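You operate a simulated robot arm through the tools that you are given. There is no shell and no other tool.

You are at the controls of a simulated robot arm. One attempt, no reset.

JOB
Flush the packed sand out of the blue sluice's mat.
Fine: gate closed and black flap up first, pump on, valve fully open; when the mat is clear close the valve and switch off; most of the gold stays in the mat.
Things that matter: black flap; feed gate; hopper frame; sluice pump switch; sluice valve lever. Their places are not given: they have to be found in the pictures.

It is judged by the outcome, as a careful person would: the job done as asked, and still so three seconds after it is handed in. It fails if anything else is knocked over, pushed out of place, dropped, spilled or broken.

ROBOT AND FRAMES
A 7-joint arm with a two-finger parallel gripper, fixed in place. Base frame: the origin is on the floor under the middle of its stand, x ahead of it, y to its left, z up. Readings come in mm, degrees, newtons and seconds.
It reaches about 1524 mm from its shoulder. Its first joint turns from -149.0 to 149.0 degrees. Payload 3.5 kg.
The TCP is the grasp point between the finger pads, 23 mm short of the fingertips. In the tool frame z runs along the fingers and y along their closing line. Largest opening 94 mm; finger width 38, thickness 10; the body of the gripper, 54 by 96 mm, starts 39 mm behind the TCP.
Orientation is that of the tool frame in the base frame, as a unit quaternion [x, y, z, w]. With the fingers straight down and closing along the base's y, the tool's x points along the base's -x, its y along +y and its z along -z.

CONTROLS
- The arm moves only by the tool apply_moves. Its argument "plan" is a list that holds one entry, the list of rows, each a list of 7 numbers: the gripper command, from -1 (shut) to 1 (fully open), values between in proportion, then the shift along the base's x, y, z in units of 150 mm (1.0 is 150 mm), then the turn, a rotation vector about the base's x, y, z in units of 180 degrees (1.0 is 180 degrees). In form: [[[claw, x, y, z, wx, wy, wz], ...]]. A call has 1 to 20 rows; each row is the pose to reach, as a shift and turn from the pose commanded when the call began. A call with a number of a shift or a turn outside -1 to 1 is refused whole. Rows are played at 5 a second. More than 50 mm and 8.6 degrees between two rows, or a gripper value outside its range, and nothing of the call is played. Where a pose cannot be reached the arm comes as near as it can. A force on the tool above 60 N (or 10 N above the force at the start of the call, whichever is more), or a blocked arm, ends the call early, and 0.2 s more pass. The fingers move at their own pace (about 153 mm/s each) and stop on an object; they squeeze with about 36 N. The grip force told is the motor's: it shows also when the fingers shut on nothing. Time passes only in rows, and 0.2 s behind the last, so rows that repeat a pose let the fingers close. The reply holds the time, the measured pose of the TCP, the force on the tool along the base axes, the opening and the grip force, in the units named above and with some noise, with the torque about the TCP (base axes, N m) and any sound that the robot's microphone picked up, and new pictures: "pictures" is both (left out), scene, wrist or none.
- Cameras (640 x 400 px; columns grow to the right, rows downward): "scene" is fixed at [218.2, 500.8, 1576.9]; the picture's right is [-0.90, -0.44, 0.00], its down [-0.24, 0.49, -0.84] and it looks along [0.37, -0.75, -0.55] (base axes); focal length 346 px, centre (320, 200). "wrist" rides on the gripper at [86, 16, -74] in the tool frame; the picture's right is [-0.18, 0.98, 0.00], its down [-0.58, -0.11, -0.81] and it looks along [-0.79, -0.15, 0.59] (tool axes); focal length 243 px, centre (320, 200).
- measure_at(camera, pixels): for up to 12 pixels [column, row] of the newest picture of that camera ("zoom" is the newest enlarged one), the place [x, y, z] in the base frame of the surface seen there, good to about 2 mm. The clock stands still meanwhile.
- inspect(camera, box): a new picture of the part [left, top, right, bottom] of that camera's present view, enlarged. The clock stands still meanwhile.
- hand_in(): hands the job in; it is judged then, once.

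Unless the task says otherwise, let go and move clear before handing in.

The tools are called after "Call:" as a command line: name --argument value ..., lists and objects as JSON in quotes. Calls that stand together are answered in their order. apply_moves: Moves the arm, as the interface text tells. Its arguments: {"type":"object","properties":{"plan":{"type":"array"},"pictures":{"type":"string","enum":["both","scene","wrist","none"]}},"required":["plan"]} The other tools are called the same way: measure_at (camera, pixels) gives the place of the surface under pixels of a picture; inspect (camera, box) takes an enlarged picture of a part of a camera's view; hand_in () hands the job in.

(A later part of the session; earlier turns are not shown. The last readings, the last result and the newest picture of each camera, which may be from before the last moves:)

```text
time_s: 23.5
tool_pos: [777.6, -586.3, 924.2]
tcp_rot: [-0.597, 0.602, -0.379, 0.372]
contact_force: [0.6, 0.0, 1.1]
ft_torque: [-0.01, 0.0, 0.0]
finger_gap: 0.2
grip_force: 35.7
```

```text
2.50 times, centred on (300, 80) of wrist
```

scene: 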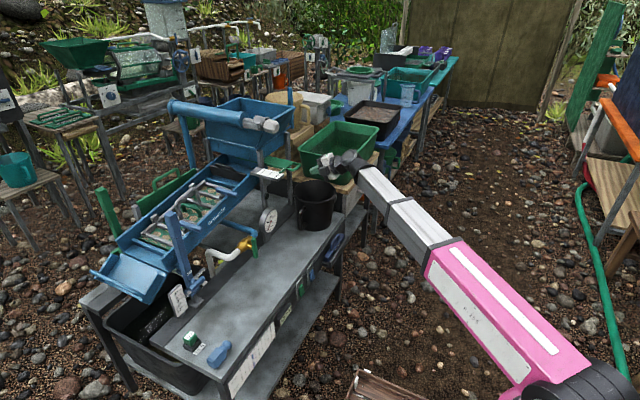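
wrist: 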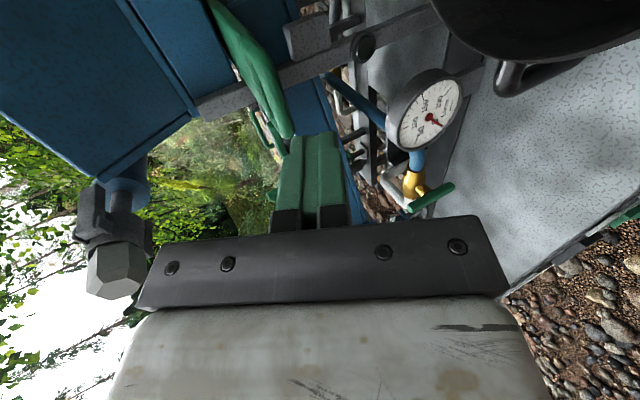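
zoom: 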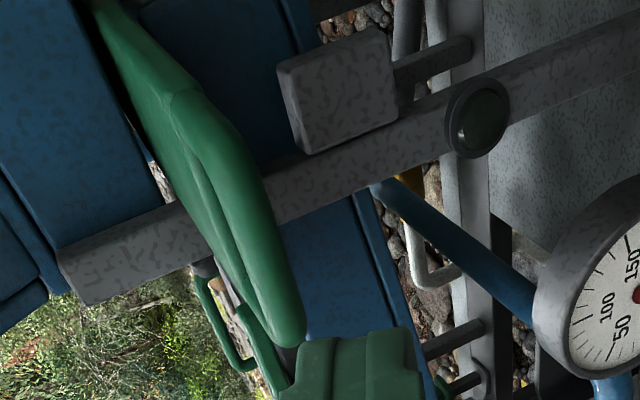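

The handle bar is centred at about (853, -581, 916) and the fingertips are aligned with it. I'll push in +x gently, aiming short of CLOSED first and then checking the pointer.

Call:
apply_moves --plan '[[[-1, 0.02, 0.01, 0.005, 0, 0, 0], [-1, 0.06, 0.02, 0.01, 0, 0, 0], [-1, 0.12, 0.03, 0.01, 0, 0, 0], [-1, 0.18, 0.03, 0.01, 0, 0, 0], [-1, 0.23, 0.03, 0.01, 0, 0, 0], [-1, 0.27, 0.03, 0.01, 0, 0, 0], [-1, 0.31, 0.03, 0.01, 0, 0, 0], [-1, 0.35, 0.03, 0.01, 0, 0, 0], [-1, 0.39, 0.03, 0.01, 0, 0, 0], [-1, 0.43, 0.03, 0.01, 0, 0, 0], [-1, 0.47, 0.03, 0.01, 0, 0, 0], [-1, 0.51, 0.03, 0.01, 0, 0, 0], [-1, 0.55, 0.03, 0.01, 0, 0, 0], [-1, 0.58, 0.03, 0.01, 0, 0, 0], [-1, 0.6, 0.03, 0.01, 0, 0, 0]]]'

Call:
inspect --camera "scene" --box '[240, 140, 330, 200]'

```text
time_s: 26.7
tool_pos: [866.2, -583.0, 926.1]
tcp_rot: [-0.597, 0.602, -0.378, 0.372]
contact_force: [-0.2, 0.7, 0.4]
ft_torque: [0.03, -0.02, -0.02]
finger_gap: 0.2
grip_force: 36.4
```

scene: 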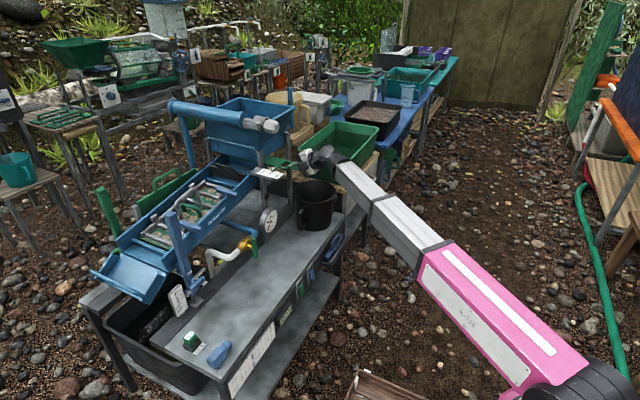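
wrist: 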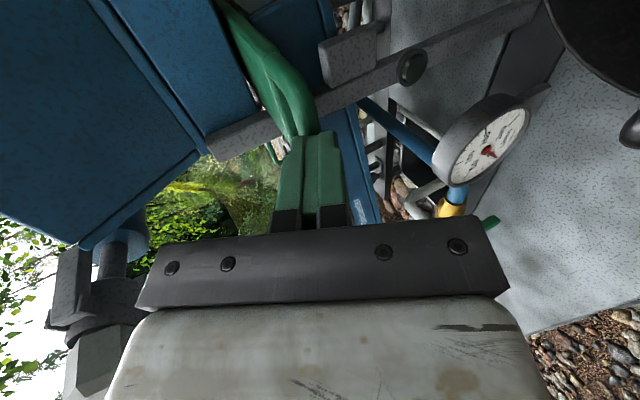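

```text
6.67 times, centred on (285, 170) of scene
```

zoom: 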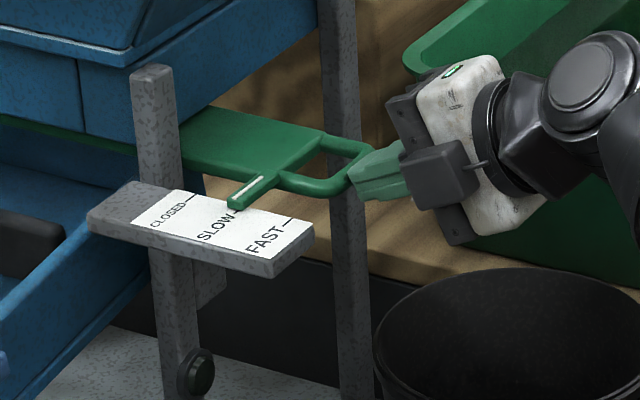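

The gate has slid in and the pointer is near SLOW. I'll measure the pointer exactly to finish the push.

Call:
measure_at --camera "zoom" --pixels '[[255, 185], [243, 197], [262, 180], [238, 205], [190, 200], [330, 185]]'

```text
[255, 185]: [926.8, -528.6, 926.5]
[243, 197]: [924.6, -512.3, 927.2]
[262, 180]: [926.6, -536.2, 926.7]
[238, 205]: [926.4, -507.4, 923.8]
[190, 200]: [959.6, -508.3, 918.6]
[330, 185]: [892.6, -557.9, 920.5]
```

The pointer is at x≈926 and the CLOSED mark is at ≈961, so 35 mm remain. I'll push the rest slowly.

Call:
apply_moves --plan '[[[-1, 0.02, 0, 0, 0, 0, 0], [-1, 0.05, 0, 0, 0, 0, 0], [-1, 0.08, 0, 0, 0, 0, 0], [-1, 0.11, 0, 0, 0, 0, 0], [-1, 0.14, 0, 0, 0, 0, 0], [-1, 0.17, 0, 0, 0, 0, 0], [-1, 0.195, 0, 0, 0, 0, 0], [-1, 0.215, 0, 0, 0, 0, 0], [-1, 0.23, 0, 0, 0, 0, 0], [-1, 0.237, 0, 0, 0, 0, 0], [-1, 0.237, 0, 0, 0, 0, 0]]]'

Call:
inspect --camera "scene" --box '[240, 140, 330, 200]'

Call:
measure_at --camera "zoom" --pixels '[[210, 180], [205, 185], [215, 175], [200, 190], [220, 170], [190, 200]]'

```text
time_s: 29.1
tool_pos: [901.2, -581.6, 926.1]
tcp_rot: [-0.597, 0.602, -0.378, 0.372]
contact_force: [-16.8, -0.9, -0.1]
ft_torque: [0.0, 0.07, 0.28]
finger_gap: 0.3
grip_force: 35.9
```

scene: 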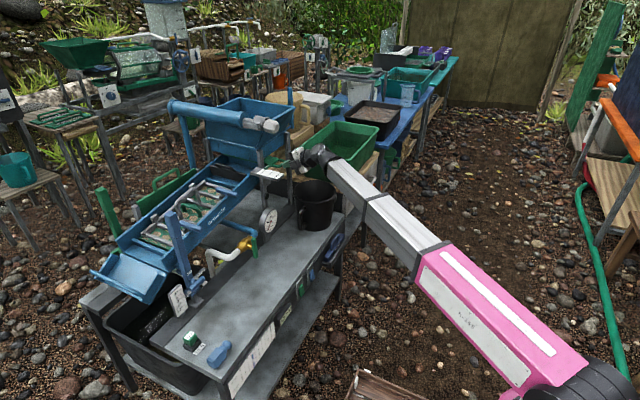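
wrist: 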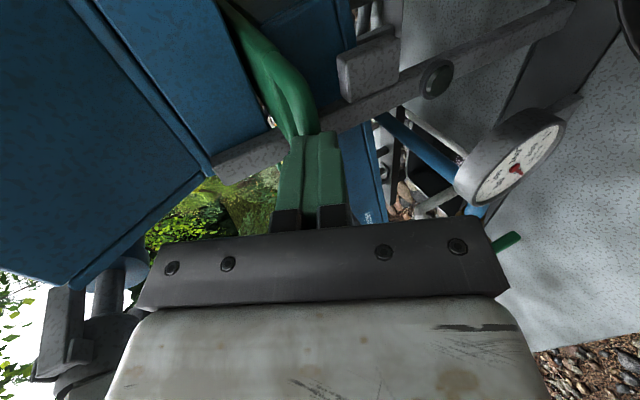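

```text
6.67 times, centred on (285, 170) of scene
```

zoom: 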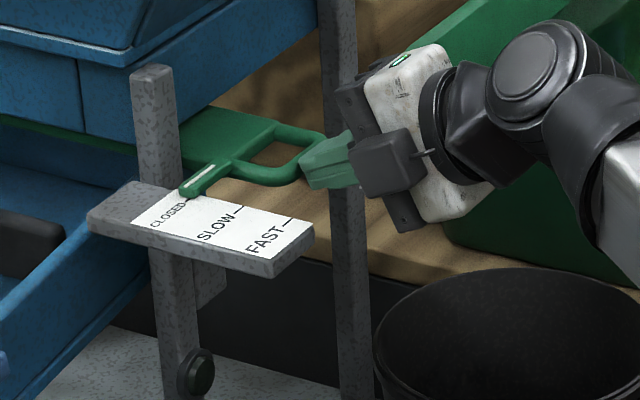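

```text
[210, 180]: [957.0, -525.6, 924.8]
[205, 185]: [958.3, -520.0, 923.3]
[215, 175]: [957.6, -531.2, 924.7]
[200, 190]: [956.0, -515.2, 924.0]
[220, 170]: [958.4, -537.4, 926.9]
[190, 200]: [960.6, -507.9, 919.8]
```

The pointer is at the CLOSED mark and the force has risen to -17 N, which suggests the end stop. I'll press 3 mm more to confirm it is seated, then back off.

Call:
apply_moves --pictures "none" --plan '[[[-1, 0.007, 0, 0, 0, 0, 0], [-1, 0.014, 0, 0, 0, 0, 0], [-1, 0.02, 0, 0, 0, 0, 0], [-1, 0.02, 0, 0, 0, 0, 0]]]'

```text
time_s: 30.1
tool_pos: [903.7, -582.2, 926.2]
tcp_rot: [-0.596, 0.603, -0.378, 0.372]
contact_force: [-52.8, 3.2, -2.5]
ft_torque: [0.01, 0.44, 1.05]
finger_gap: 0.2
grip_force: 36.4
```

The force rose to -53 N with only 2.5 mm of travel, so the gate is seated at its closed stop. Now I'll back straight off in -x, then go up and toward y≈-430, and check the gate pointer.

Call:
apply_moves --plan '[[[-1, -0.03, 0, 0, 0, 0, 0], [-1, -0.1, 0, 0, 0, 0, 0], [-1, -0.22, 0, 0, 0, 0, 0], [-1, -0.36, 0, 0, 0, 0, 0], [-1, -0.5, 0.02, 0.03, 0, 0, 0], [-1, -0.62, 0.08, 0.1, 0, 0, 0], [-1, -0.72, 0.18, 0.2, 0, 0, 0], [-1, -0.78, 0.32, 0.32, 0, 0, 0], [-1, -0.8, 0.48, 0.43, 0, 0, 0], [-1, -0.8, 0.64, 0.52, 0, 0, 0], [-1, -0.8, 0.8, 0.58, 0, 0, 0], [-1, -0.8, 0.92, 0.6, 0, 0, 0], [-1, -0.8, 0.98, 0.6, 0, 0, 0]]]'

Call:
inspect --camera "scene" --box '[220, 90, 340, 200]'

```text
time_s: 32.9
tool_pos: [784.6, -434.7, 1015.2]
tcp_rot: [-0.596, 0.602, -0.379, 0.372]
contact_force: [0.3, -0.3, -0.9]
ft_torque: [0.01, 0.02, -0.01]
finger_gap: 0.2
grip_force: 35.9
```

scene: 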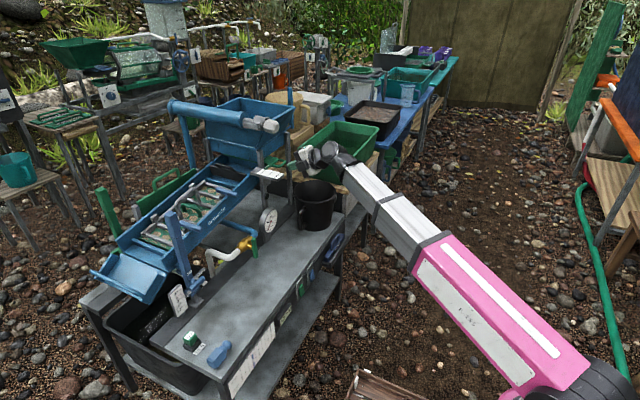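
wrist: 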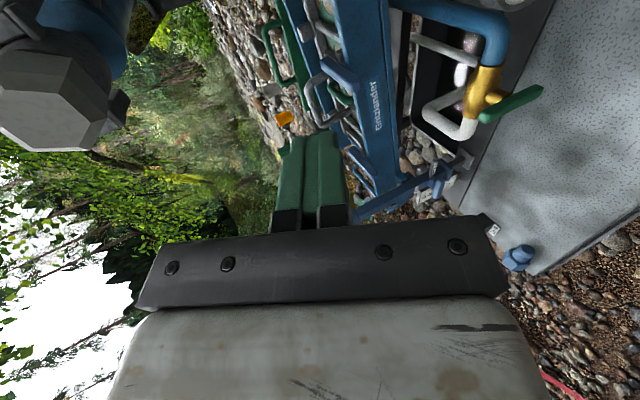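

```text
3.64 times, centred on (280, 145) of scene
```

zoom: 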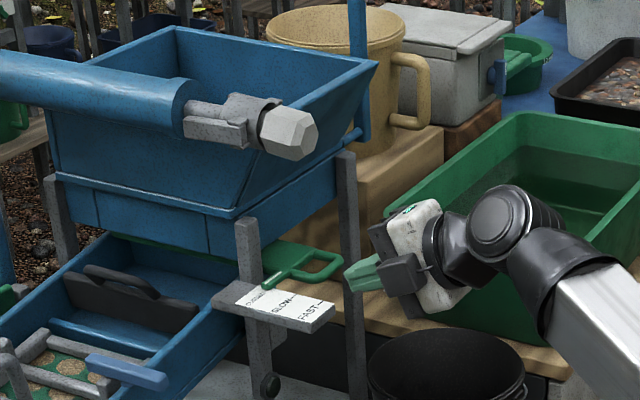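

The gate stays at CLOSED after release. I'll measure the pointer, the tube's end knob and the flap again from this clear view.

Call:
measure_at --camera "zoom" --pixels '[[270, 277], [265, 285], [310, 130], [280, 130], [235, 130], [180, 90], [180, 130], [20, 75], [20, 110], [120, 120], [150, 100], [345, 165]]'

Call:
inspect --camera "scene" --box '[205, 158, 235, 182]'

Call:
inspect --camera "scene" --box '[228, 164, 258, 188]'

```text
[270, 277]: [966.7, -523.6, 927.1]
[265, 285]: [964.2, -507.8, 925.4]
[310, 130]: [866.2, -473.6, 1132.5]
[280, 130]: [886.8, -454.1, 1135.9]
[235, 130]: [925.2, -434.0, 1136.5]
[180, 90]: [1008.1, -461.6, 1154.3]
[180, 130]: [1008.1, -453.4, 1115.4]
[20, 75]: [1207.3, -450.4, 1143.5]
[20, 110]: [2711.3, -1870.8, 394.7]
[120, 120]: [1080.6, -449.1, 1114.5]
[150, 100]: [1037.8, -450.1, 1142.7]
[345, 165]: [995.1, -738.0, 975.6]
```

```text
16.00 times, centred on (220, 170) of scene
```

zoom: 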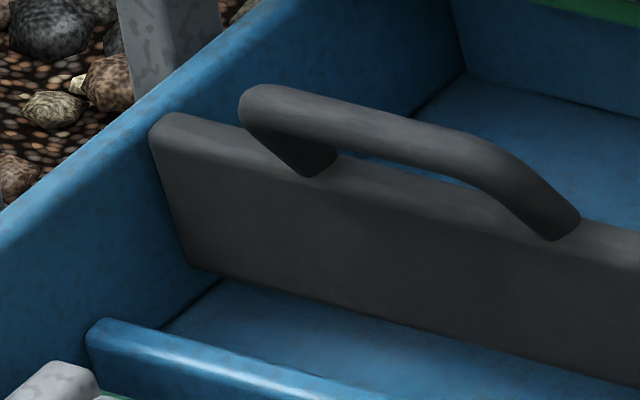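

```text
16.00 times, centred on (243, 176) of scene
```

zoom: 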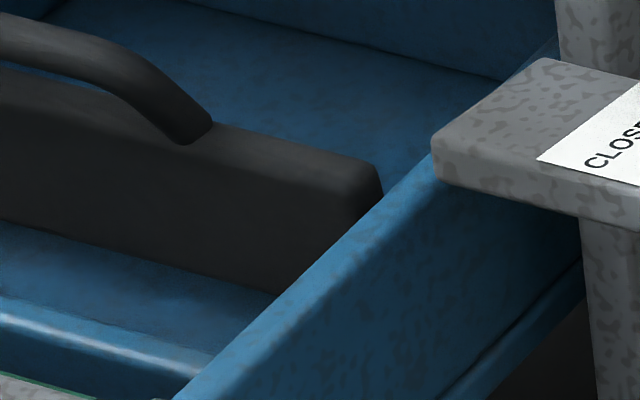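

The gate pointer reads x≈965, at its closed stop. Next I'll turn the camera up again (yaw -25°, 15° down, slight roll) at this safe spot, ready to reach the flap handle under the tube.

Call:
apply_moves --plan '[[[-1, -0.02, 0, 0, -0.012, 0.0009, 0.0004], [-1, -0.06, 0, 0, -0.045, 0.0033, 0.0016], [-1, -0.1, 0, 0, -0.088, 0.0064, 0.0032], [-1, -0.14, 0, 0, -0.131, 0.0096, 0.0047], [-1, -0.17, 0, 0, -0.174, 0.0127, 0.0063], [-1, -0.2, 0, 0, -0.217, 0.0159, 0.0079], [-1, -0.2, 0, 0, -0.26, 0.019, 0.0094], [-1, -0.2, 0, 0, -0.303, 0.0222, 0.011], [-1, -0.2, 0, 0, -0.34, 0.0249, 0.0123], [-1, -0.2, 0, 0, -0.3644, 0.0267, 0.0132]]]'

```text
time_s: 35.1
tool_pos: [755.8, -433.7, 1016.9]
tcp_rot: [0.729, -0.303, 0.613, 0.027]
contact_force: [-0.6, 0.9, -0.6]
ft_torque: [0.0, -0.01, 0.0]
finger_gap: 0.0
grip_force: 35.8
```

scene: 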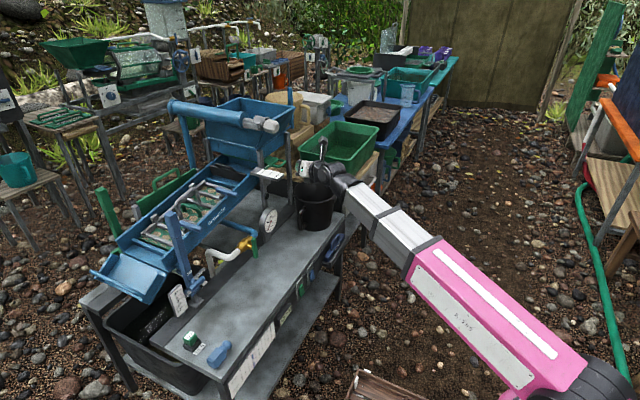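
wrist: 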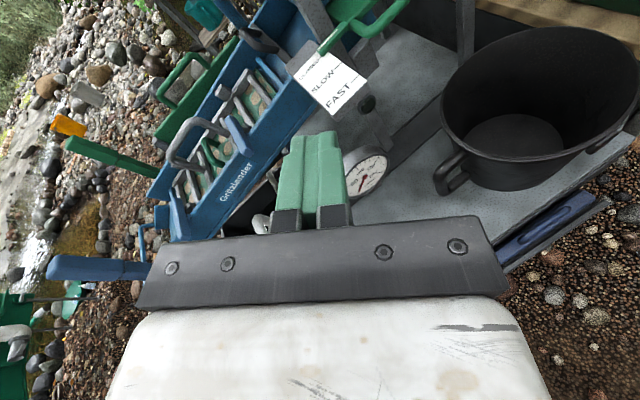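

The new orientation was fully reached with no force. I'll travel at y≈-384, clear of the tube knob (y<-434), toward the sluice, lowering slightly.

Call:
apply_moves --pictures "none" --plan '[[[-1, 0.02, 0.03, 0, 0, 0, 0], [-1, 0.08, 0.09, -0.02, 0, 0, 0], [-1, 0.18, 0.18, -0.06, 0, 0, 0], [-1, 0.32, 0.26, -0.11, 0, 0, 0], [-1, 0.48, 0.31, -0.17, 0, 0, 0], [-1, 0.64, 0.33, -0.23, 0, 0, 0], [-1, 0.8, 0.33, -0.27, 0, 0, 0], [-1, 0.92, 0.33, -0.3, 0, 0, 0], [-1, 0.98, 0.33, -0.32, 0, 0, 0]]]'

Call:
apply_moves --plan '[[[-1, 0.02, 0, 0, 0, 0, 0], [-1, 0.08, 0, -0.01, 0, 0, 0], [-1, 0.18, 0, -0.03, 0, 0, 0], [-1, 0.32, 0, -0.06, 0, 0, 0], [-1, 0.46, 0, -0.09, 0, 0, 0], [-1, 0.6, 0, -0.11, 0, 0, 0], [-1, 0.74, 0, -0.13, 0, 0, 0], [-1, 0.86, 0, -0.15, 0, 0, 0], [-1, 0.95, 0, -0.16, 0, 0, 0], [-1, 0.98, 0, -0.16, 0, 0, 0]]]'

```text
time_s: 37.1
tool_pos: [903.4, -385.5, 968.1]
tcp_rot: [0.729, -0.304, 0.613, 0.027]
contact_force: [-0.1, 0.6, -0.2]
ft_torque: [-0.01, -0.01, -0.04]
finger_gap: 0.0
grip_force: 36.6
```

```text
time_s: 39.3
tool_pos: [1049.7, -385.6, 944.4]
tcp_rot: [0.728, -0.305, 0.613, 0.028]
contact_force: [-0.3, 0.2, 0.1]
ft_torque: [-0.01, 0.01, 0.01]
finger_gap: 0.0
grip_force: 35.7
```

scene: 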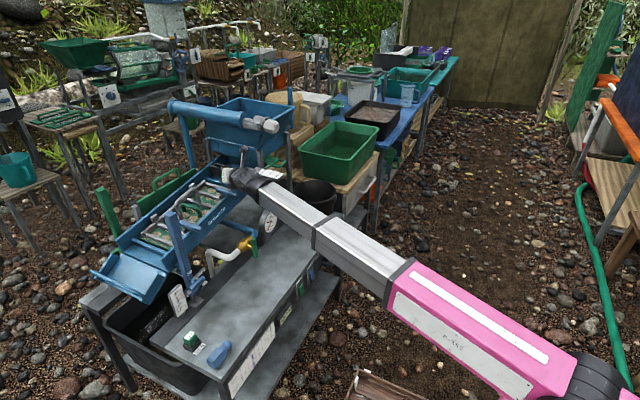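
wrist: 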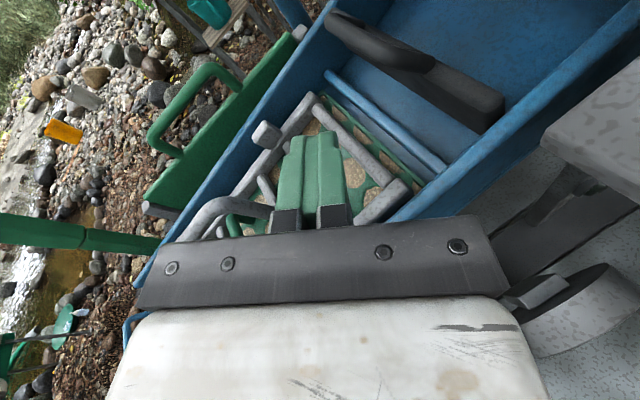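

Excellent view: the flap with its loop handle is at (330–500, 10–130) in the wrist picture. I'll zoom in and measure it from this side.

Call:
inspect --camera "wrist" --box '[290, 0, 540, 160]'

Call:
measure_at --camera "zoom" --pixels '[[120, 40], [200, 80], [280, 120], [330, 150], [400, 200], [500, 240], [520, 280], [350, 165], [100, 60], [250, 110], [480, 300], [380, 160]]'

```text
2.50 times, centred on (415, 80) of wrist
```

zoom: 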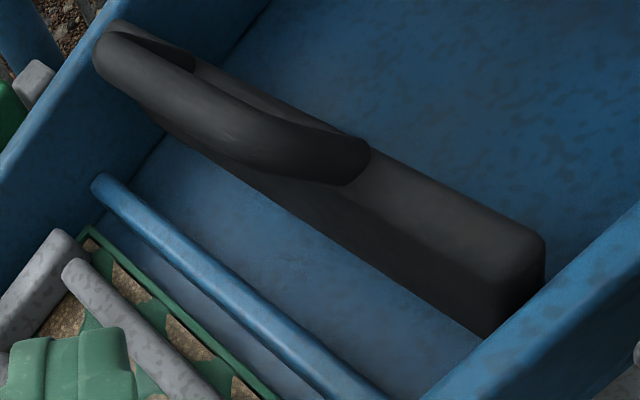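

```text
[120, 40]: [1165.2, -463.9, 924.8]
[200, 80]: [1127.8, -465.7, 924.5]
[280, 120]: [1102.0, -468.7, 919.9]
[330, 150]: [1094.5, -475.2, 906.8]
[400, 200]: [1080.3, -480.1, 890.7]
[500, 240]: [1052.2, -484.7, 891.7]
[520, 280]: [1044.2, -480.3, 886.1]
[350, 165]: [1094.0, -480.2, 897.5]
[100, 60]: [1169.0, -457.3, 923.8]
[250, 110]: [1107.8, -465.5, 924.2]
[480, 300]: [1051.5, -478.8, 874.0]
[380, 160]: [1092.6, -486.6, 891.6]
```

The plate's top edge is at z≈891, y≈-483, and the handle bar runs from x≈1105 to 1170 at (y≈-463, z≈918). I'll place the closed fingertips just in front of the bar, then push gently toward -y to test how the flap turns.

Call:
apply_moves --plan '[[[-1, 0.03, 0, 0, 0, 0, 0], [-1, 0.1, 0, -0.01, 0, 0, 0], [-1, 0.2, 0, -0.03, 0, 0, 0], [-1, 0.3, -0.02, -0.05, 0, 0, 0], [-1, 0.39, -0.08, -0.06, 0, 0, 0], [-1, 0.44, -0.15, -0.06, 0, 0, 0], [-1, 0.455, -0.22, -0.06, 0, 0, 0], [-1, 0.455, -0.26, -0.06, 0, 0, 0]]]'

```text
time_s: 41.1
tool_pos: [1117.1, -424.1, 934.8]
tcp_rot: [0.729, -0.304, 0.613, 0.027]
contact_force: [0.0, -0.3, 0.6]
ft_torque: [-0.02, -0.04, -0.01]
finger_gap: 0.1
grip_force: 36.2
```

scene: 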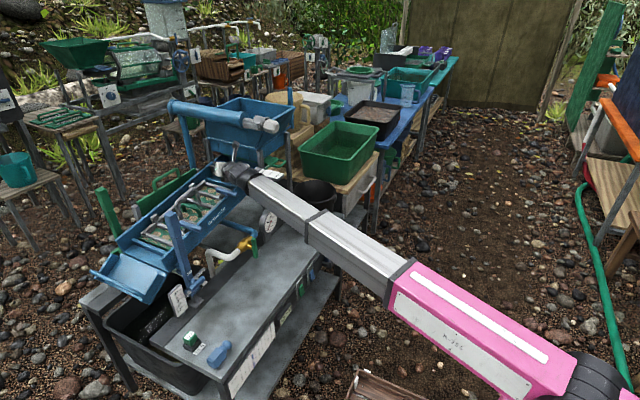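
wrist: 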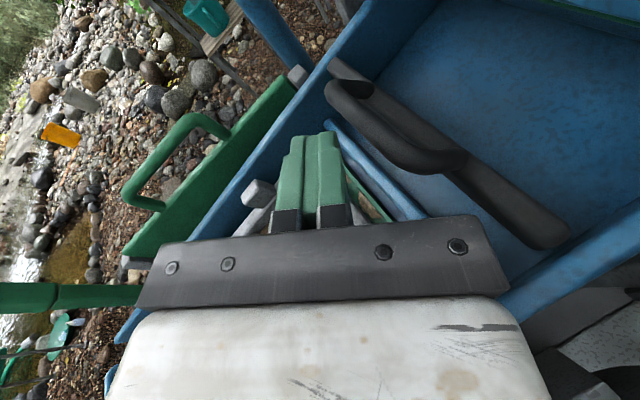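

The fingertips are just short of the handle bar. I'll push 30 mm toward -y in small steps and see how the flap responds.

Call:
apply_moves --plan '[[[-1, 0, -0.02, 0, 0, 0, 0], [-1, 0, -0.05, 0, 0, 0, 0], [-1, 0, -0.08, 0, 0, 0, 0], [-1, 0, -0.11, 0, 0, 0, 0], [-1, 0, -0.14, 0, 0, 0, 0], [-1, 0, -0.17, 0, 0, 0, 0], [-1, 0, -0.19, 0, 0, 0, 0], [-1, 0, -0.2, 0, 0, 0, 0]]]'

```text
time_s: 42.7
tool_pos: [1117.6, -442.5, 934.9]
tcp_rot: [0.728, -0.303, 0.614, 0.022]
contact_force: [-5.4, 38.3, -1.0]
ft_torque: [0.47, 0.08, 0.58]
finger_gap: 0.1
grip_force: 35.7
stopped in row 7: the force on the tool passed its limit at 64 N (the readings are from after the stop); the commanded pose is now the measured one
```

scene: 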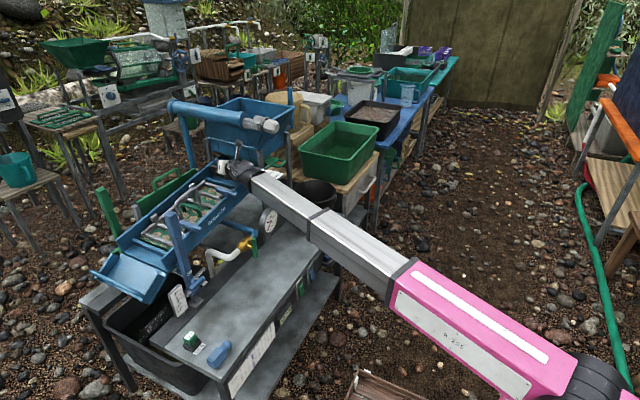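
wrist: 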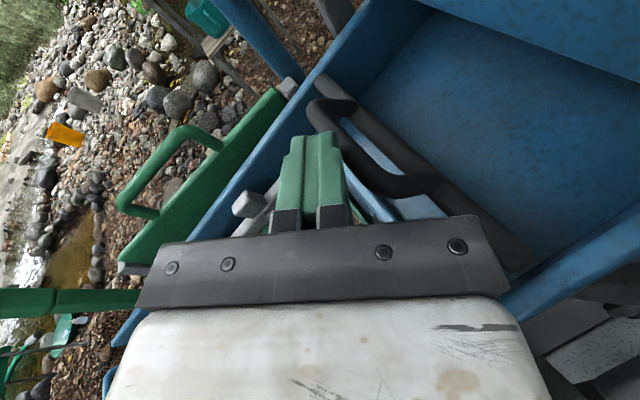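

The flap resisted at 64 N without turning, so it does not swing that way, as if it sits against a stop. I'll back off 8 mm and measure whether anything moved.

Call:
apply_moves --plan '[[[-1, 0, 0.03, 0, 0, 0, 0], [-1, 0, 0.06, 0, 0, 0, 0], [-1, 0, 0.08, 0, 0, 0, 0]]]'

Call:
inspect --camera "wrist" --box '[280, 50, 560, 230]'

Call:
measure_at --camera "zoom" --pixels '[[150, 130], [200, 190], [240, 230], [300, 290], [340, 275], [400, 270], [480, 340], [520, 400], [90, 90], [120, 75], [300, 210], [230, 260]]'

```text
time_s: 43.5
tool_pos: [1116.1, -434.8, 935.3]
tcp_rot: [0.729, -0.303, 0.614, 0.025]
contact_force: [-0.5, -0.6, 0.0]
ft_torque: [0.02, 0.01, 0.01]
finger_gap: 0.0
grip_force: 35.7
```

scene: 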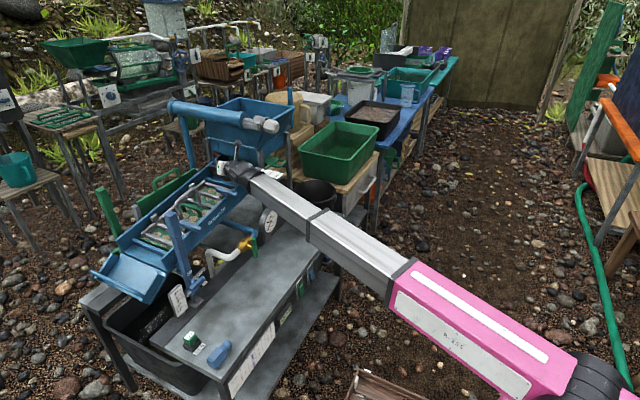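
wrist: 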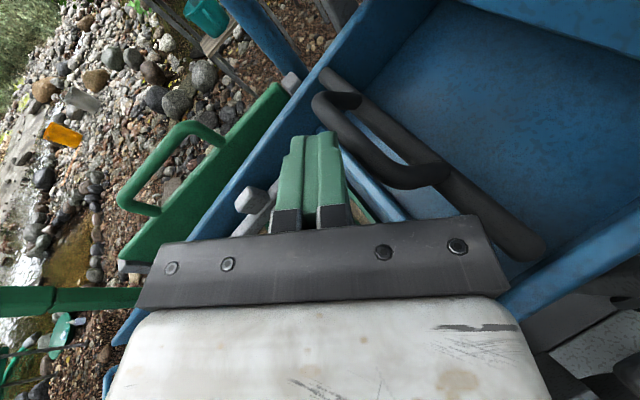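

```text
2.22 times, centred on (420, 140) of wrist
```

zoom: 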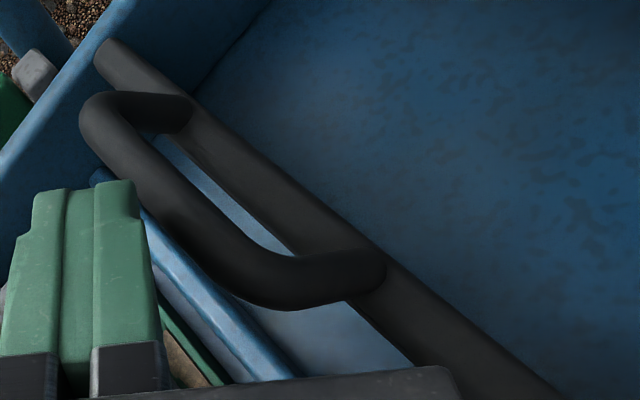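

```text
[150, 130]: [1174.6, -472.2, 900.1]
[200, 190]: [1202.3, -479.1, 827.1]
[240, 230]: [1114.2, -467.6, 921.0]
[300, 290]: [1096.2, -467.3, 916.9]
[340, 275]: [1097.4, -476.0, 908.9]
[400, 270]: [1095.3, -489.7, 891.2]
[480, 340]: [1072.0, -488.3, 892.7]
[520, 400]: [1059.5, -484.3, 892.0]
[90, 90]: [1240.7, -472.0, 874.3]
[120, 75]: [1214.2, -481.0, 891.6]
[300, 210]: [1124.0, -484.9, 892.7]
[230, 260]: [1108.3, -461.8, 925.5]
```

The flap did not move at all, so it must lift or swing the other way. I'll pinch the handle bar from the front and above instead, so I'll retreat to free space around (880,-240,1050) to turn the gripper there.

Call:
apply_moves --pictures "none" --plan '[[[-1, 0, 0.03, 0.02, 0, 0, 0], [-1, 0, 0.1, 0.06, 0, 0, 0], [-1, -0.03, 0.2, 0.12, 0, 0, 0], [-1, -0.1, 0.32, 0.2, 0, 0, 0], [-1, -0.2, 0.44, 0.3, 0, 0, 0], [-1, -0.34, 0.56, 0.4, 0, 0, 0], [-1, -0.5, 0.68, 0.5, 0, 0, 0], [-1, -0.66, 0.8, 0.58, 0, 0, 0], [-1, -0.82, 0.9, 0.64, 0, 0, 0], [-1, -0.94, 0.96, 0.68, 0, 0, 0], [-1, -1.0, 1.0, 0.7, 0, 0, 0]]]'

Call:
apply_moves --plan '[[[-1, -0.03, 0.02, 0, 0, 0, 0], [-1, -0.1, 0.06, 0.01, 0, 0, 0], [-1, -0.2, 0.12, 0.02, 0, 0, 0], [-1, -0.3, 0.18, 0.04, 0, 0, 0], [-1, -0.4, 0.24, 0.05, 0, 0, 0], [-1, -0.48, 0.28, 0.06, 0, 0, 0], [-1, -0.52, 0.3, 0.06, 0, 0, 0]]]'

```text
time_s: 45.9
tool_pos: [968.8, -284.7, 1041.6]
tcp_rot: [0.729, -0.303, 0.614, 0.023]
contact_force: [-0.2, 0.3, -0.4]
ft_torque: [0.02, -0.01, 0.0]
finger_gap: 0.0
grip_force: 36.0
```

```text
time_s: 47.5
tool_pos: [888.5, -238.8, 1047.1]
tcp_rot: [0.729, -0.304, 0.613, 0.023]
contact_force: [-0.2, 0.3, -0.3]
ft_torque: [0.02, -0.01, -0.02]
finger_gap: 0.0
grip_force: 35.4
```

scene: 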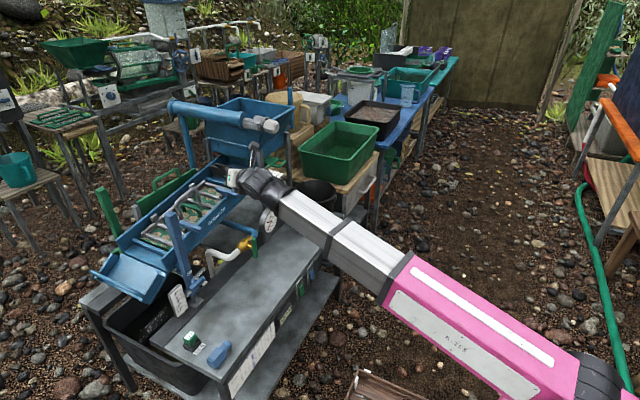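
wrist: 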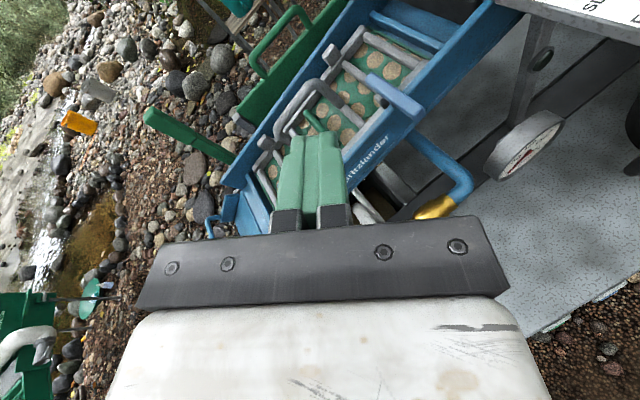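

The gripper is in free space at (888,-239,1047). I'll turn it 126° so the fingers point down and 30° toward -y, with the closing line across the handle bar.

Call:
apply_moves --plan '[[[-1, 0, 0, 0, 0.0081, -0.0033, -0.011], [-1, 0, 0, 0, 0.0283, -0.0117, -0.0384], [-1, 0, 0, 0, 0.0526, -0.0217, -0.0713], [-1, 0, 0, 0, 0.0769, -0.0318, -0.1042], [-1, 0, 0, 0, 0.1012, -0.0418, -0.1371], [-1, 0, 0, 0, 0.1254, -0.0519, -0.17], [-1, 0, 0, 0, 0.1497, -0.0619, -0.2029], [-1, 0, 0, 0, 0.174, -0.0719, -0.2358], [-1, 0, 0, 0, 0.1983, -0.082, -0.2687], [-1, 0, 0, 0, 0.2225, -0.092, -0.3016], [-1, 0, 0, 0, 0.2468, -0.1021, -0.3345], [-1, 0, 0, 0, 0.2711, -0.1121, -0.3674], [-1, 0, 0, 0, 0.2954, -0.1221, -0.4003], [-1, 0, 0, 0, 0.3196, -0.1322, -0.4332], [-1, 0, 0, 0, 0.3439, -0.1422, -0.4661], [-1, 0, 0, 0, 0.3682, -0.1522, -0.499], [-1, 0, 0, 0, 0.3884, -0.1606, -0.5265], [-1, 0, 0, 0, 0.4046, -0.1673, -0.5484]]]'

```text
time_s: 51.3
tool_pos: [888.8, -239.2, 1048.0]
tcp_rot: [0.002, 0.966, -0.259, 0.0]
contact_force: [-0.3, 0.2, -0.7]
ft_torque: [0.01, 0.0, 0.0]
finger_gap: 0.0
grip_force: 36.2
```

scene: 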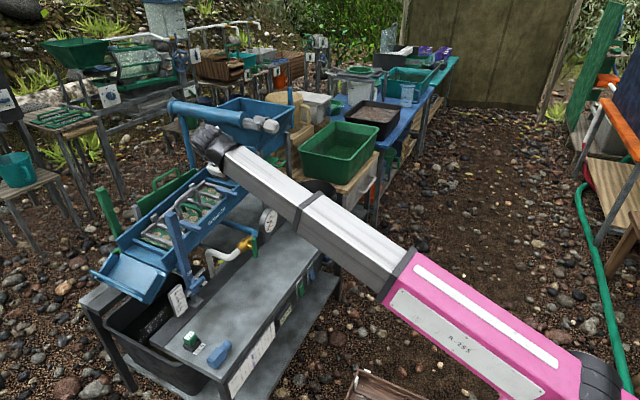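
wrist: 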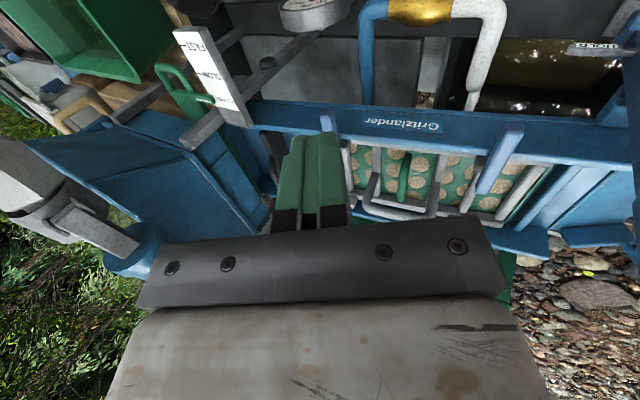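

The turn is complete with zero force, and the wrist view shows the sluice upside down below. I'll move to a point about 100 mm out from the handle along the finger direction, opening the fingers to about 40 mm.

Call:
apply_moves --pictures "none" --plan '[[[-1, 0.03, -0.01, 0, 0, 0, 0], [-1, 0.1, -0.05, -0.01, 0, 0, 0], [-1, 0.22, -0.12, -0.02, 0, 0, 0], [-1, 0.36, -0.22, -0.04, 0, 0, 0], [-1, 0.5, -0.33, -0.06, 0, 0, 0], [-1, 0.64, -0.44, -0.08, 0, 0, 0], [-1, 0.78, -0.54, -0.1, 0, 0, 0], [-1, 0.9, -0.62, -0.12, 0, 0, 0], [-1, 0.97, -0.66, -0.13, 0, 0, 0], [-1, 1.0, -0.67, -0.13, 0, 0, 0]]]'

Call:
apply_moves --plan '[[[-0.15, 0.03, -0.02, 0, 0, 0, 0], [-0.15, 0.1, -0.07, -0.02, 0, 0, 0], [-0.15, 0.2, -0.14, -0.04, 0, 0, 0], [-0.15, 0.32, -0.23, -0.07, 0, 0, 0], [-0.15, 0.44, -0.33, -0.1, 0, 0, 0], [-0.15, 0.54, -0.41, -0.13, 0, 0, 0], [-0.15, 0.62, -0.47, -0.15, 0, 0, 0], [-0.15, 0.65, -0.49, -0.16, 0, 0, 0]]]'

```text
time_s: 53.5
tool_pos: [1038.4, -339.1, 1027.5]
tcp_rot: [0.001, 0.966, -0.26, 0.0]
contact_force: [-0.7, 0.0, 0.3]
ft_torque: [-0.02, 0.02, -0.03]
finger_gap: 0.3
grip_force: 35.8
```

```text
time_s: 55.3
tool_pos: [1138.7, -413.2, 1005.7]
tcp_rot: [0.0, 0.966, -0.26, 0.001]
contact_force: [0.6, 0.0, -0.8]
ft_torque: [0.01, 0.0, 0.04]
finger_gap: 39.8
grip_force: 0.1
```

scene: 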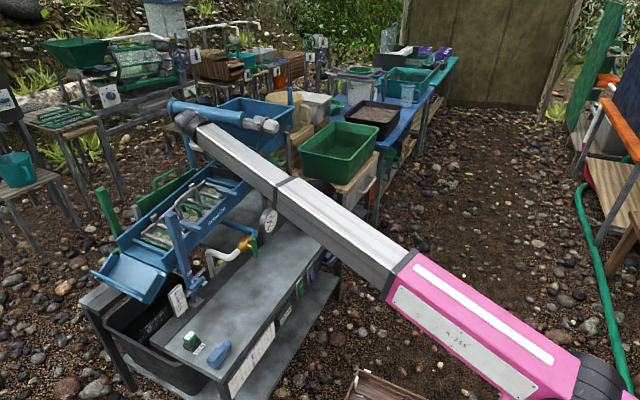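
wrist: 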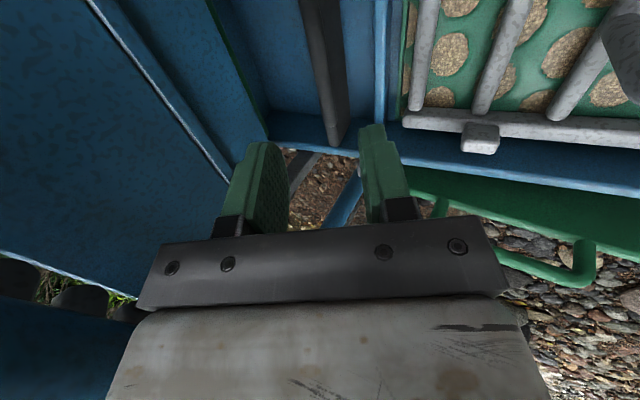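

The fingers are open to 40 mm and the flap appears at (300–350, 0–145). I'll zoom in and measure it relative to the fingers before descending.

Call:
inspect --camera "wrist" --box '[220, 0, 440, 160]'

Call:
measure_at --camera "zoom" --pixels '[[260, 50], [290, 50], [320, 50], [340, 50], [260, 150], [300, 150], [340, 150], [320, 250], [340, 300], [330, 380], [280, 200], [350, 220]]'

```text
2.50 times, centred on (330, 80) of wrist
```

zoom: 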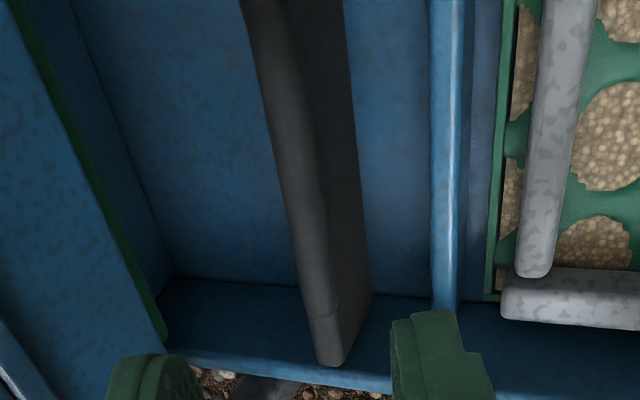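

```text
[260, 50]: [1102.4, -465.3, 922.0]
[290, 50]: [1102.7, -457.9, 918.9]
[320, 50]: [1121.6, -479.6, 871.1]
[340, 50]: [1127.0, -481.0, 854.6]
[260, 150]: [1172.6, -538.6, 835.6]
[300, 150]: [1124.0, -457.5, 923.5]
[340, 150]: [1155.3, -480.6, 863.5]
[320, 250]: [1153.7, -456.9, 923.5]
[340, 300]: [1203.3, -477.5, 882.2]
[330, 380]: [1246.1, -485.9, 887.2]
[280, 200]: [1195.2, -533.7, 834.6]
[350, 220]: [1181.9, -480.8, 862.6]
```

The handle bar is centred at about (y=-461.5, z=918.5), spanning x 1102–1175, and sits between the open fingers. I'll descend 98 mm along the finger direction and then close on it.

Call:
apply_moves --plan '[[[-0.15, -0.005, -0.01, -0.017, 0, 0, 0], [-0.15, -0.01, -0.04, -0.069, 0, 0, 0], [-0.15, -0.01, -0.08, -0.139, 0, 0, 0], [-0.15, -0.01, -0.13, -0.225, 0, 0, 0], [-0.15, -0.01, -0.18, -0.312, 0, 0, 0], [-0.15, -0.01, -0.23, -0.398, 0, 0, 0], [-0.15, -0.01, -0.27, -0.468, 0, 0, 0], [-0.15, -0.01, -0.3, -0.52, 0, 0, 0], [-0.15, -0.01, -0.32, -0.554, 0, 0, 0], [-0.15, -0.01, -0.327, -0.566, 0, 0, 0]]]'

```text
time_s: 57.5
tool_pos: [1135.6, -462.9, 919.8]
tcp_rot: [0.002, 0.966, -0.26, 0.0]
contact_force: [0.6, -0.4, -0.7]
ft_torque: [-0.01, 0.0, -0.01]
finger_gap: 40.1
grip_force: 0.0
```

scene: 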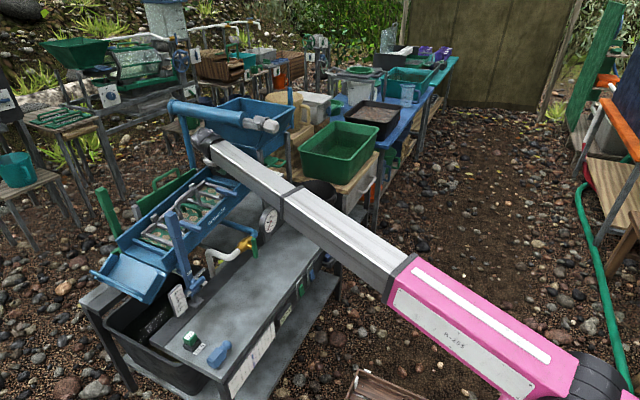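
wrist: 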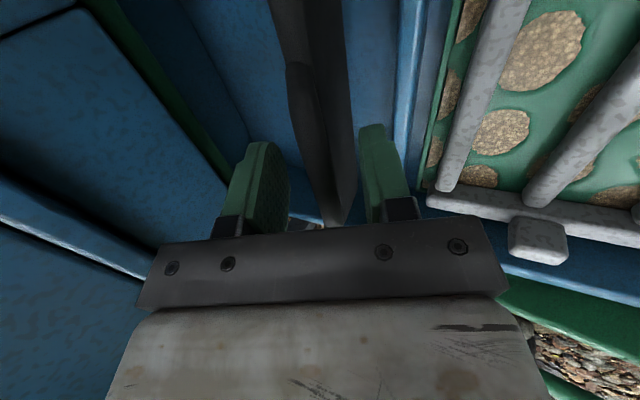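

No contact on the way in, and the bar is between the fingers. I'll close on it.

Call:
apply_moves --pictures "wrist" --plan '[[[-0.4, 0, 0, 0, 0, 0, 0], [-0.7, 0, 0, 0, 0, 0, 0], [-1, 0, 0, 0, 0, 0, 0], [-1, 0, 0, 0, 0, 0, 0], [-1, 0, 0, 0, 0, 0, 0]]]'

```text
time_s: 58.7
tool_pos: [1134.7, -461.1, 919.0]
tcp_rot: [0.0, 0.966, -0.259, 0.0]
contact_force: [-4.8, 11.4, -10.6]
ft_torque: [0.15, -0.15, 0.21]
finger_gap: 11.8
grip_force: 45.3
```

wrist: 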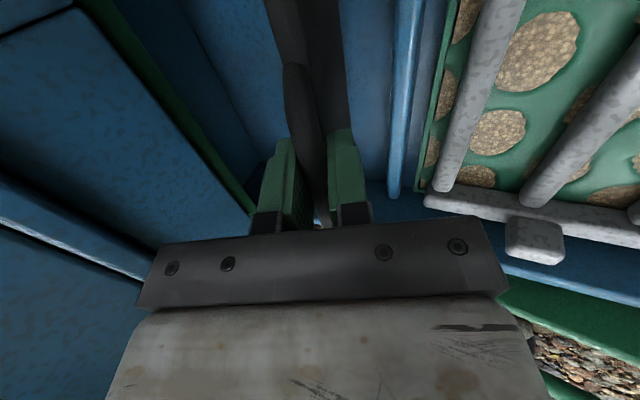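

The bar is gripped (gap 11.8 mm). I'll test a small forward-down pull, the opposite of the blocked push, and watch the force.

Call:
apply_moves --pictures "none" --plan '[[[-1, 0, 0.013, -0.008, 0, 0, 0], [-1, 0, 0.026, -0.016, 0, 0, 0], [-1, 0, 0.04, -0.026, 0, 0, 0], [-1, 0, 0.055, -0.036, 0, 0, 0], [-1, 0, 0.055, -0.036, 0, 0, 0]]]'

```text
time_s: 59.9
tool_pos: [1133.9, -455.5, 916.3]
tcp_rot: [0.001, 0.966, -0.259, 0.001]
contact_force: [2.1, -7.9, 7.9]
ft_torque: [-0.35, 0.78, 0.07]
finger_gap: 11.5
grip_force: 44.8
```

It moved about 6 mm with only 11 N, against 64 N in the other direction, so the flap seems to turn this way. I'll continue along the arc a bit further and check that the force stays low.

Call:
apply_moves --plan '[[[-1, 0, 0.012, -0.011, 0, 0, 0], [-1, 0, 0.024, -0.024, 0, 0, 0], [-1, 0, 0.035, -0.038, 0, 0, 0], [-1, 0, 0.045, -0.054, 0, 0, 0], [-1, 0, 0.045, -0.054, 0, 0, 0]]]'

Call:
inspect --camera "wrist" --box '[220, 0, 440, 240]'

```text
time_s: 61.1
tool_pos: [1135.1, -448.0, 907.7]
tcp_rot: [0.002, 0.966, -0.259, 0.0]
contact_force: [-1.3, -3.6, 8.9]
ft_torque: [-0.35, 0.38, 0.2]
finger_gap: 11.9
grip_force: 45.3
```

scene: 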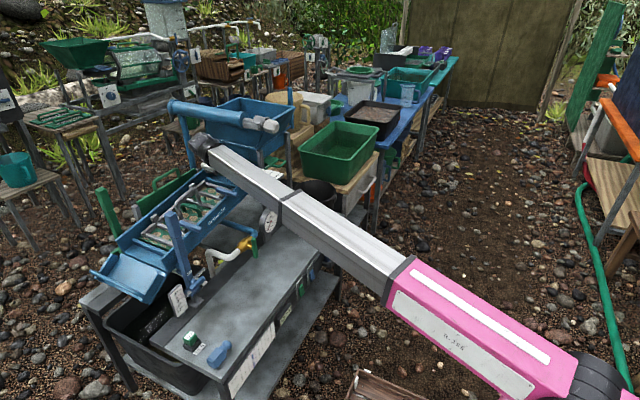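
wrist: 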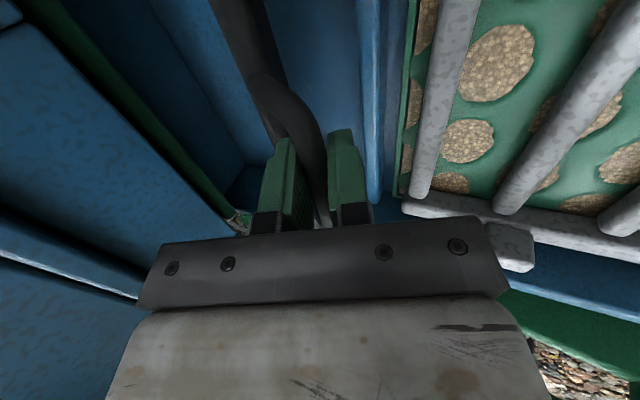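

```text
1.67 times, centred on (330, 120) of wrist
```

zoom: 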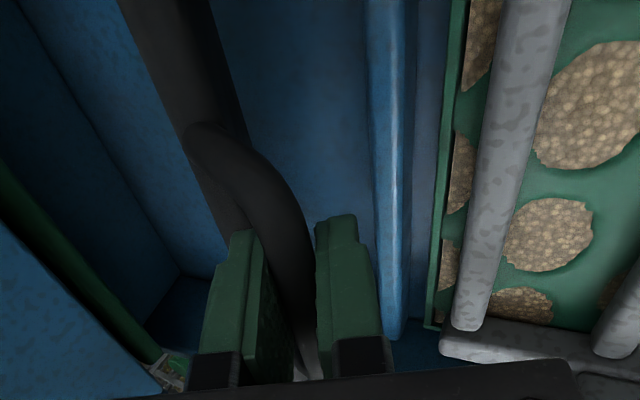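

The flap is turning: the handle swings forward and down while the plate's lower edge moves upstream, with about 9 N. I'll measure the plate now to locate the hinge axis.

Call:
measure_at --camera "zoom" --pixels '[[150, 30], [180, 30], [210, 30], [190, 100], [215, 110], [230, 100], [160, 60], [235, 160], [270, 200], [200, 130], [225, 60], [140, 10]]'

```text
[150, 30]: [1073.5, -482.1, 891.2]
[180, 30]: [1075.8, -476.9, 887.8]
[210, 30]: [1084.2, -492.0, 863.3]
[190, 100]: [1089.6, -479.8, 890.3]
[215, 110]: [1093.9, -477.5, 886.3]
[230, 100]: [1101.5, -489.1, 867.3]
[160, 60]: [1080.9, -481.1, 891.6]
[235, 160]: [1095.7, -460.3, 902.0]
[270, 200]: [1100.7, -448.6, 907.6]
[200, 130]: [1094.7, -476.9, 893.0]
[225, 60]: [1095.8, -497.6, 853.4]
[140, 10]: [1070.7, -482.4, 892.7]
```

The hinge runs along the plate's top edge near (y=-482, z=886) and the flap has turned about 25°. I'll follow the arc another 40° down with the handle.

Call:
apply_moves --plan '[[[-1, 0, 0.009, -0.03, 0, 0, 0], [-1, 0, 0.021, -0.06, 0, 0, 0], [-1, 0, 0.029, -0.091, 0, 0, 0], [-1, 0, 0.033, -0.123, 0, 0, 0], [-1, 0, 0.033, -0.155, 0, 0, 0], [-1, 0, 0.029, -0.187, 0, 0, 0], [-1, 0, 0.029, -0.187, 0, 0, 0]]]'

Call:
inspect --camera "wrist" --box '[180, 0, 460, 240]'

```text
time_s: 62.7
tool_pos: [1134.4, -443.3, 878.5]
tcp_rot: [0.001, 0.966, -0.26, 0.0]
contact_force: [-0.4, -5.8, 9.5]
ft_torque: [-0.37, 0.32, 0.28]
finger_gap: 11.8
grip_force: 44.9
```

scene: 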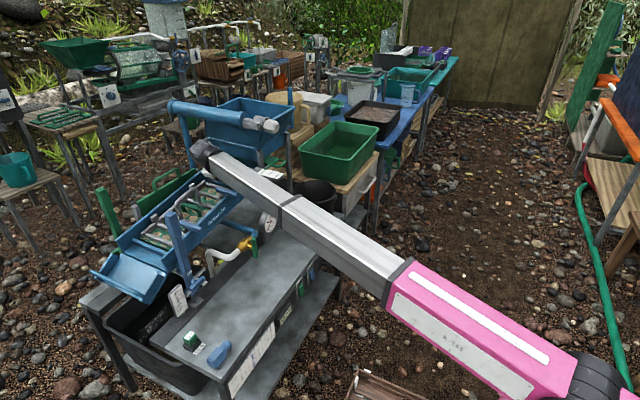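
wrist: 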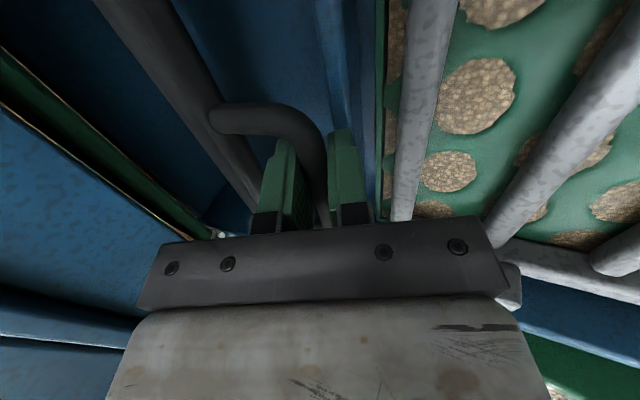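

```text
1.67 times, centred on (320, 120) of wrist
```

zoom: 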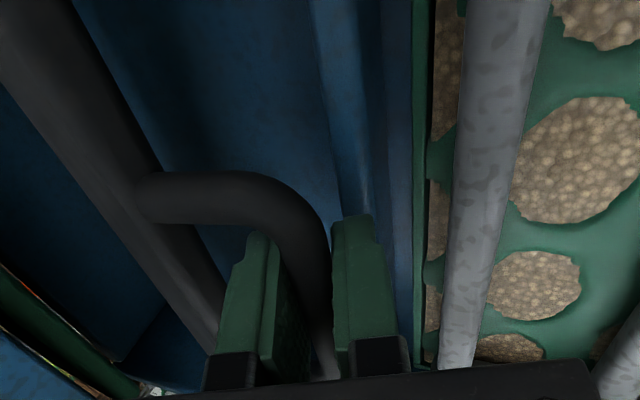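

The flap has turned about 66° and the front fingertip is now close to the blue cross bar, so I won't go lower with this grip. I'll release and withdraw along the finger direction to see whether the flap stays.

Call:
apply_moves --plan '[[[-0.6, 0, 0, 0, 0, 0, 0], [-0.5, 0, 0, 0, 0, 0, 0], [-0.45, 0, 0.02, 0.035, 0, 0, 0], [-0.45, 0, 0.06, 0.104, 0, 0, 0], [-0.45, 0, 0.12, 0.208, 0, 0, 0], [-0.45, 0, 0.18, 0.312, 0, 0, 0], [-0.45, 0, 0.24, 0.416, 0, 0, 0], [-0.45, 0, 0.28, 0.485, 0, 0, 0], [-0.45, 0, 0.3, 0.52, 0, 0, 0]]]'

Call:
inspect --camera "wrist" --box '[180, 0, 460, 200]'

Call:
measure_at --camera "zoom" --pixels '[[280, 100], [300, 150], [320, 200], [260, 100], [240, 100], [220, 100], [300, 50], [340, 150], [360, 200], [280, 200], [250, 150], [330, 250]]'

```text
time_s: 64.7
tool_pos: [1134.6, -397.1, 956.3]
tcp_rot: [0.001, 0.966, -0.259, 0.001]
contact_force: [1.1, 0.0, 0.9]
ft_torque: [0.02, -0.02, 0.01]
finger_gap: 25.8
grip_force: 0.0
```

scene: 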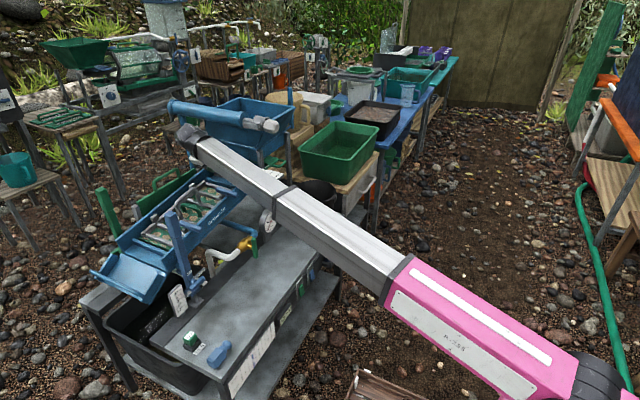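
wrist: 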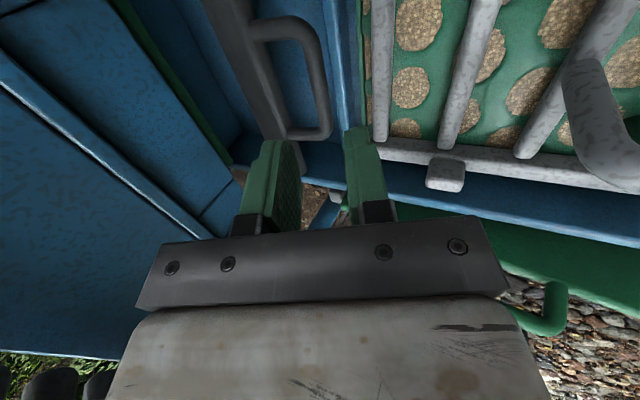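

```text
2.00 times, centred on (320, 100) of wrist
```

zoom: 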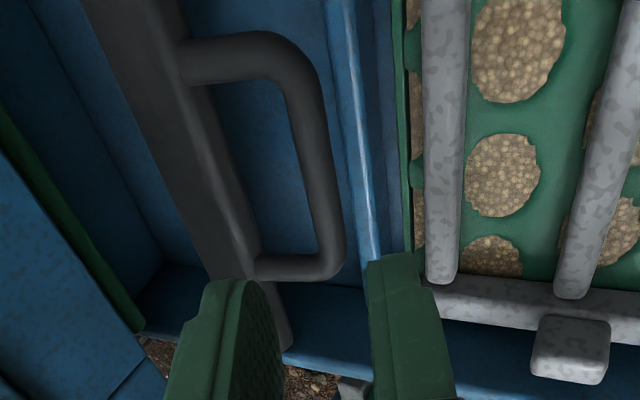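

```text
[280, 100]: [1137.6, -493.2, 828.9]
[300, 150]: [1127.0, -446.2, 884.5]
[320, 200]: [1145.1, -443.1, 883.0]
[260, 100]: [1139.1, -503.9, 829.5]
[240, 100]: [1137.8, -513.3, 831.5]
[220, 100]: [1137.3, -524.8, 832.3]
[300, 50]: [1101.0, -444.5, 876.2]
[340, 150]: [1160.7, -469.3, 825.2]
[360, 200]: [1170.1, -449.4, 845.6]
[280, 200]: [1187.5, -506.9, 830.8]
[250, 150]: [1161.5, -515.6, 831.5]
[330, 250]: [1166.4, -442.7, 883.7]
```

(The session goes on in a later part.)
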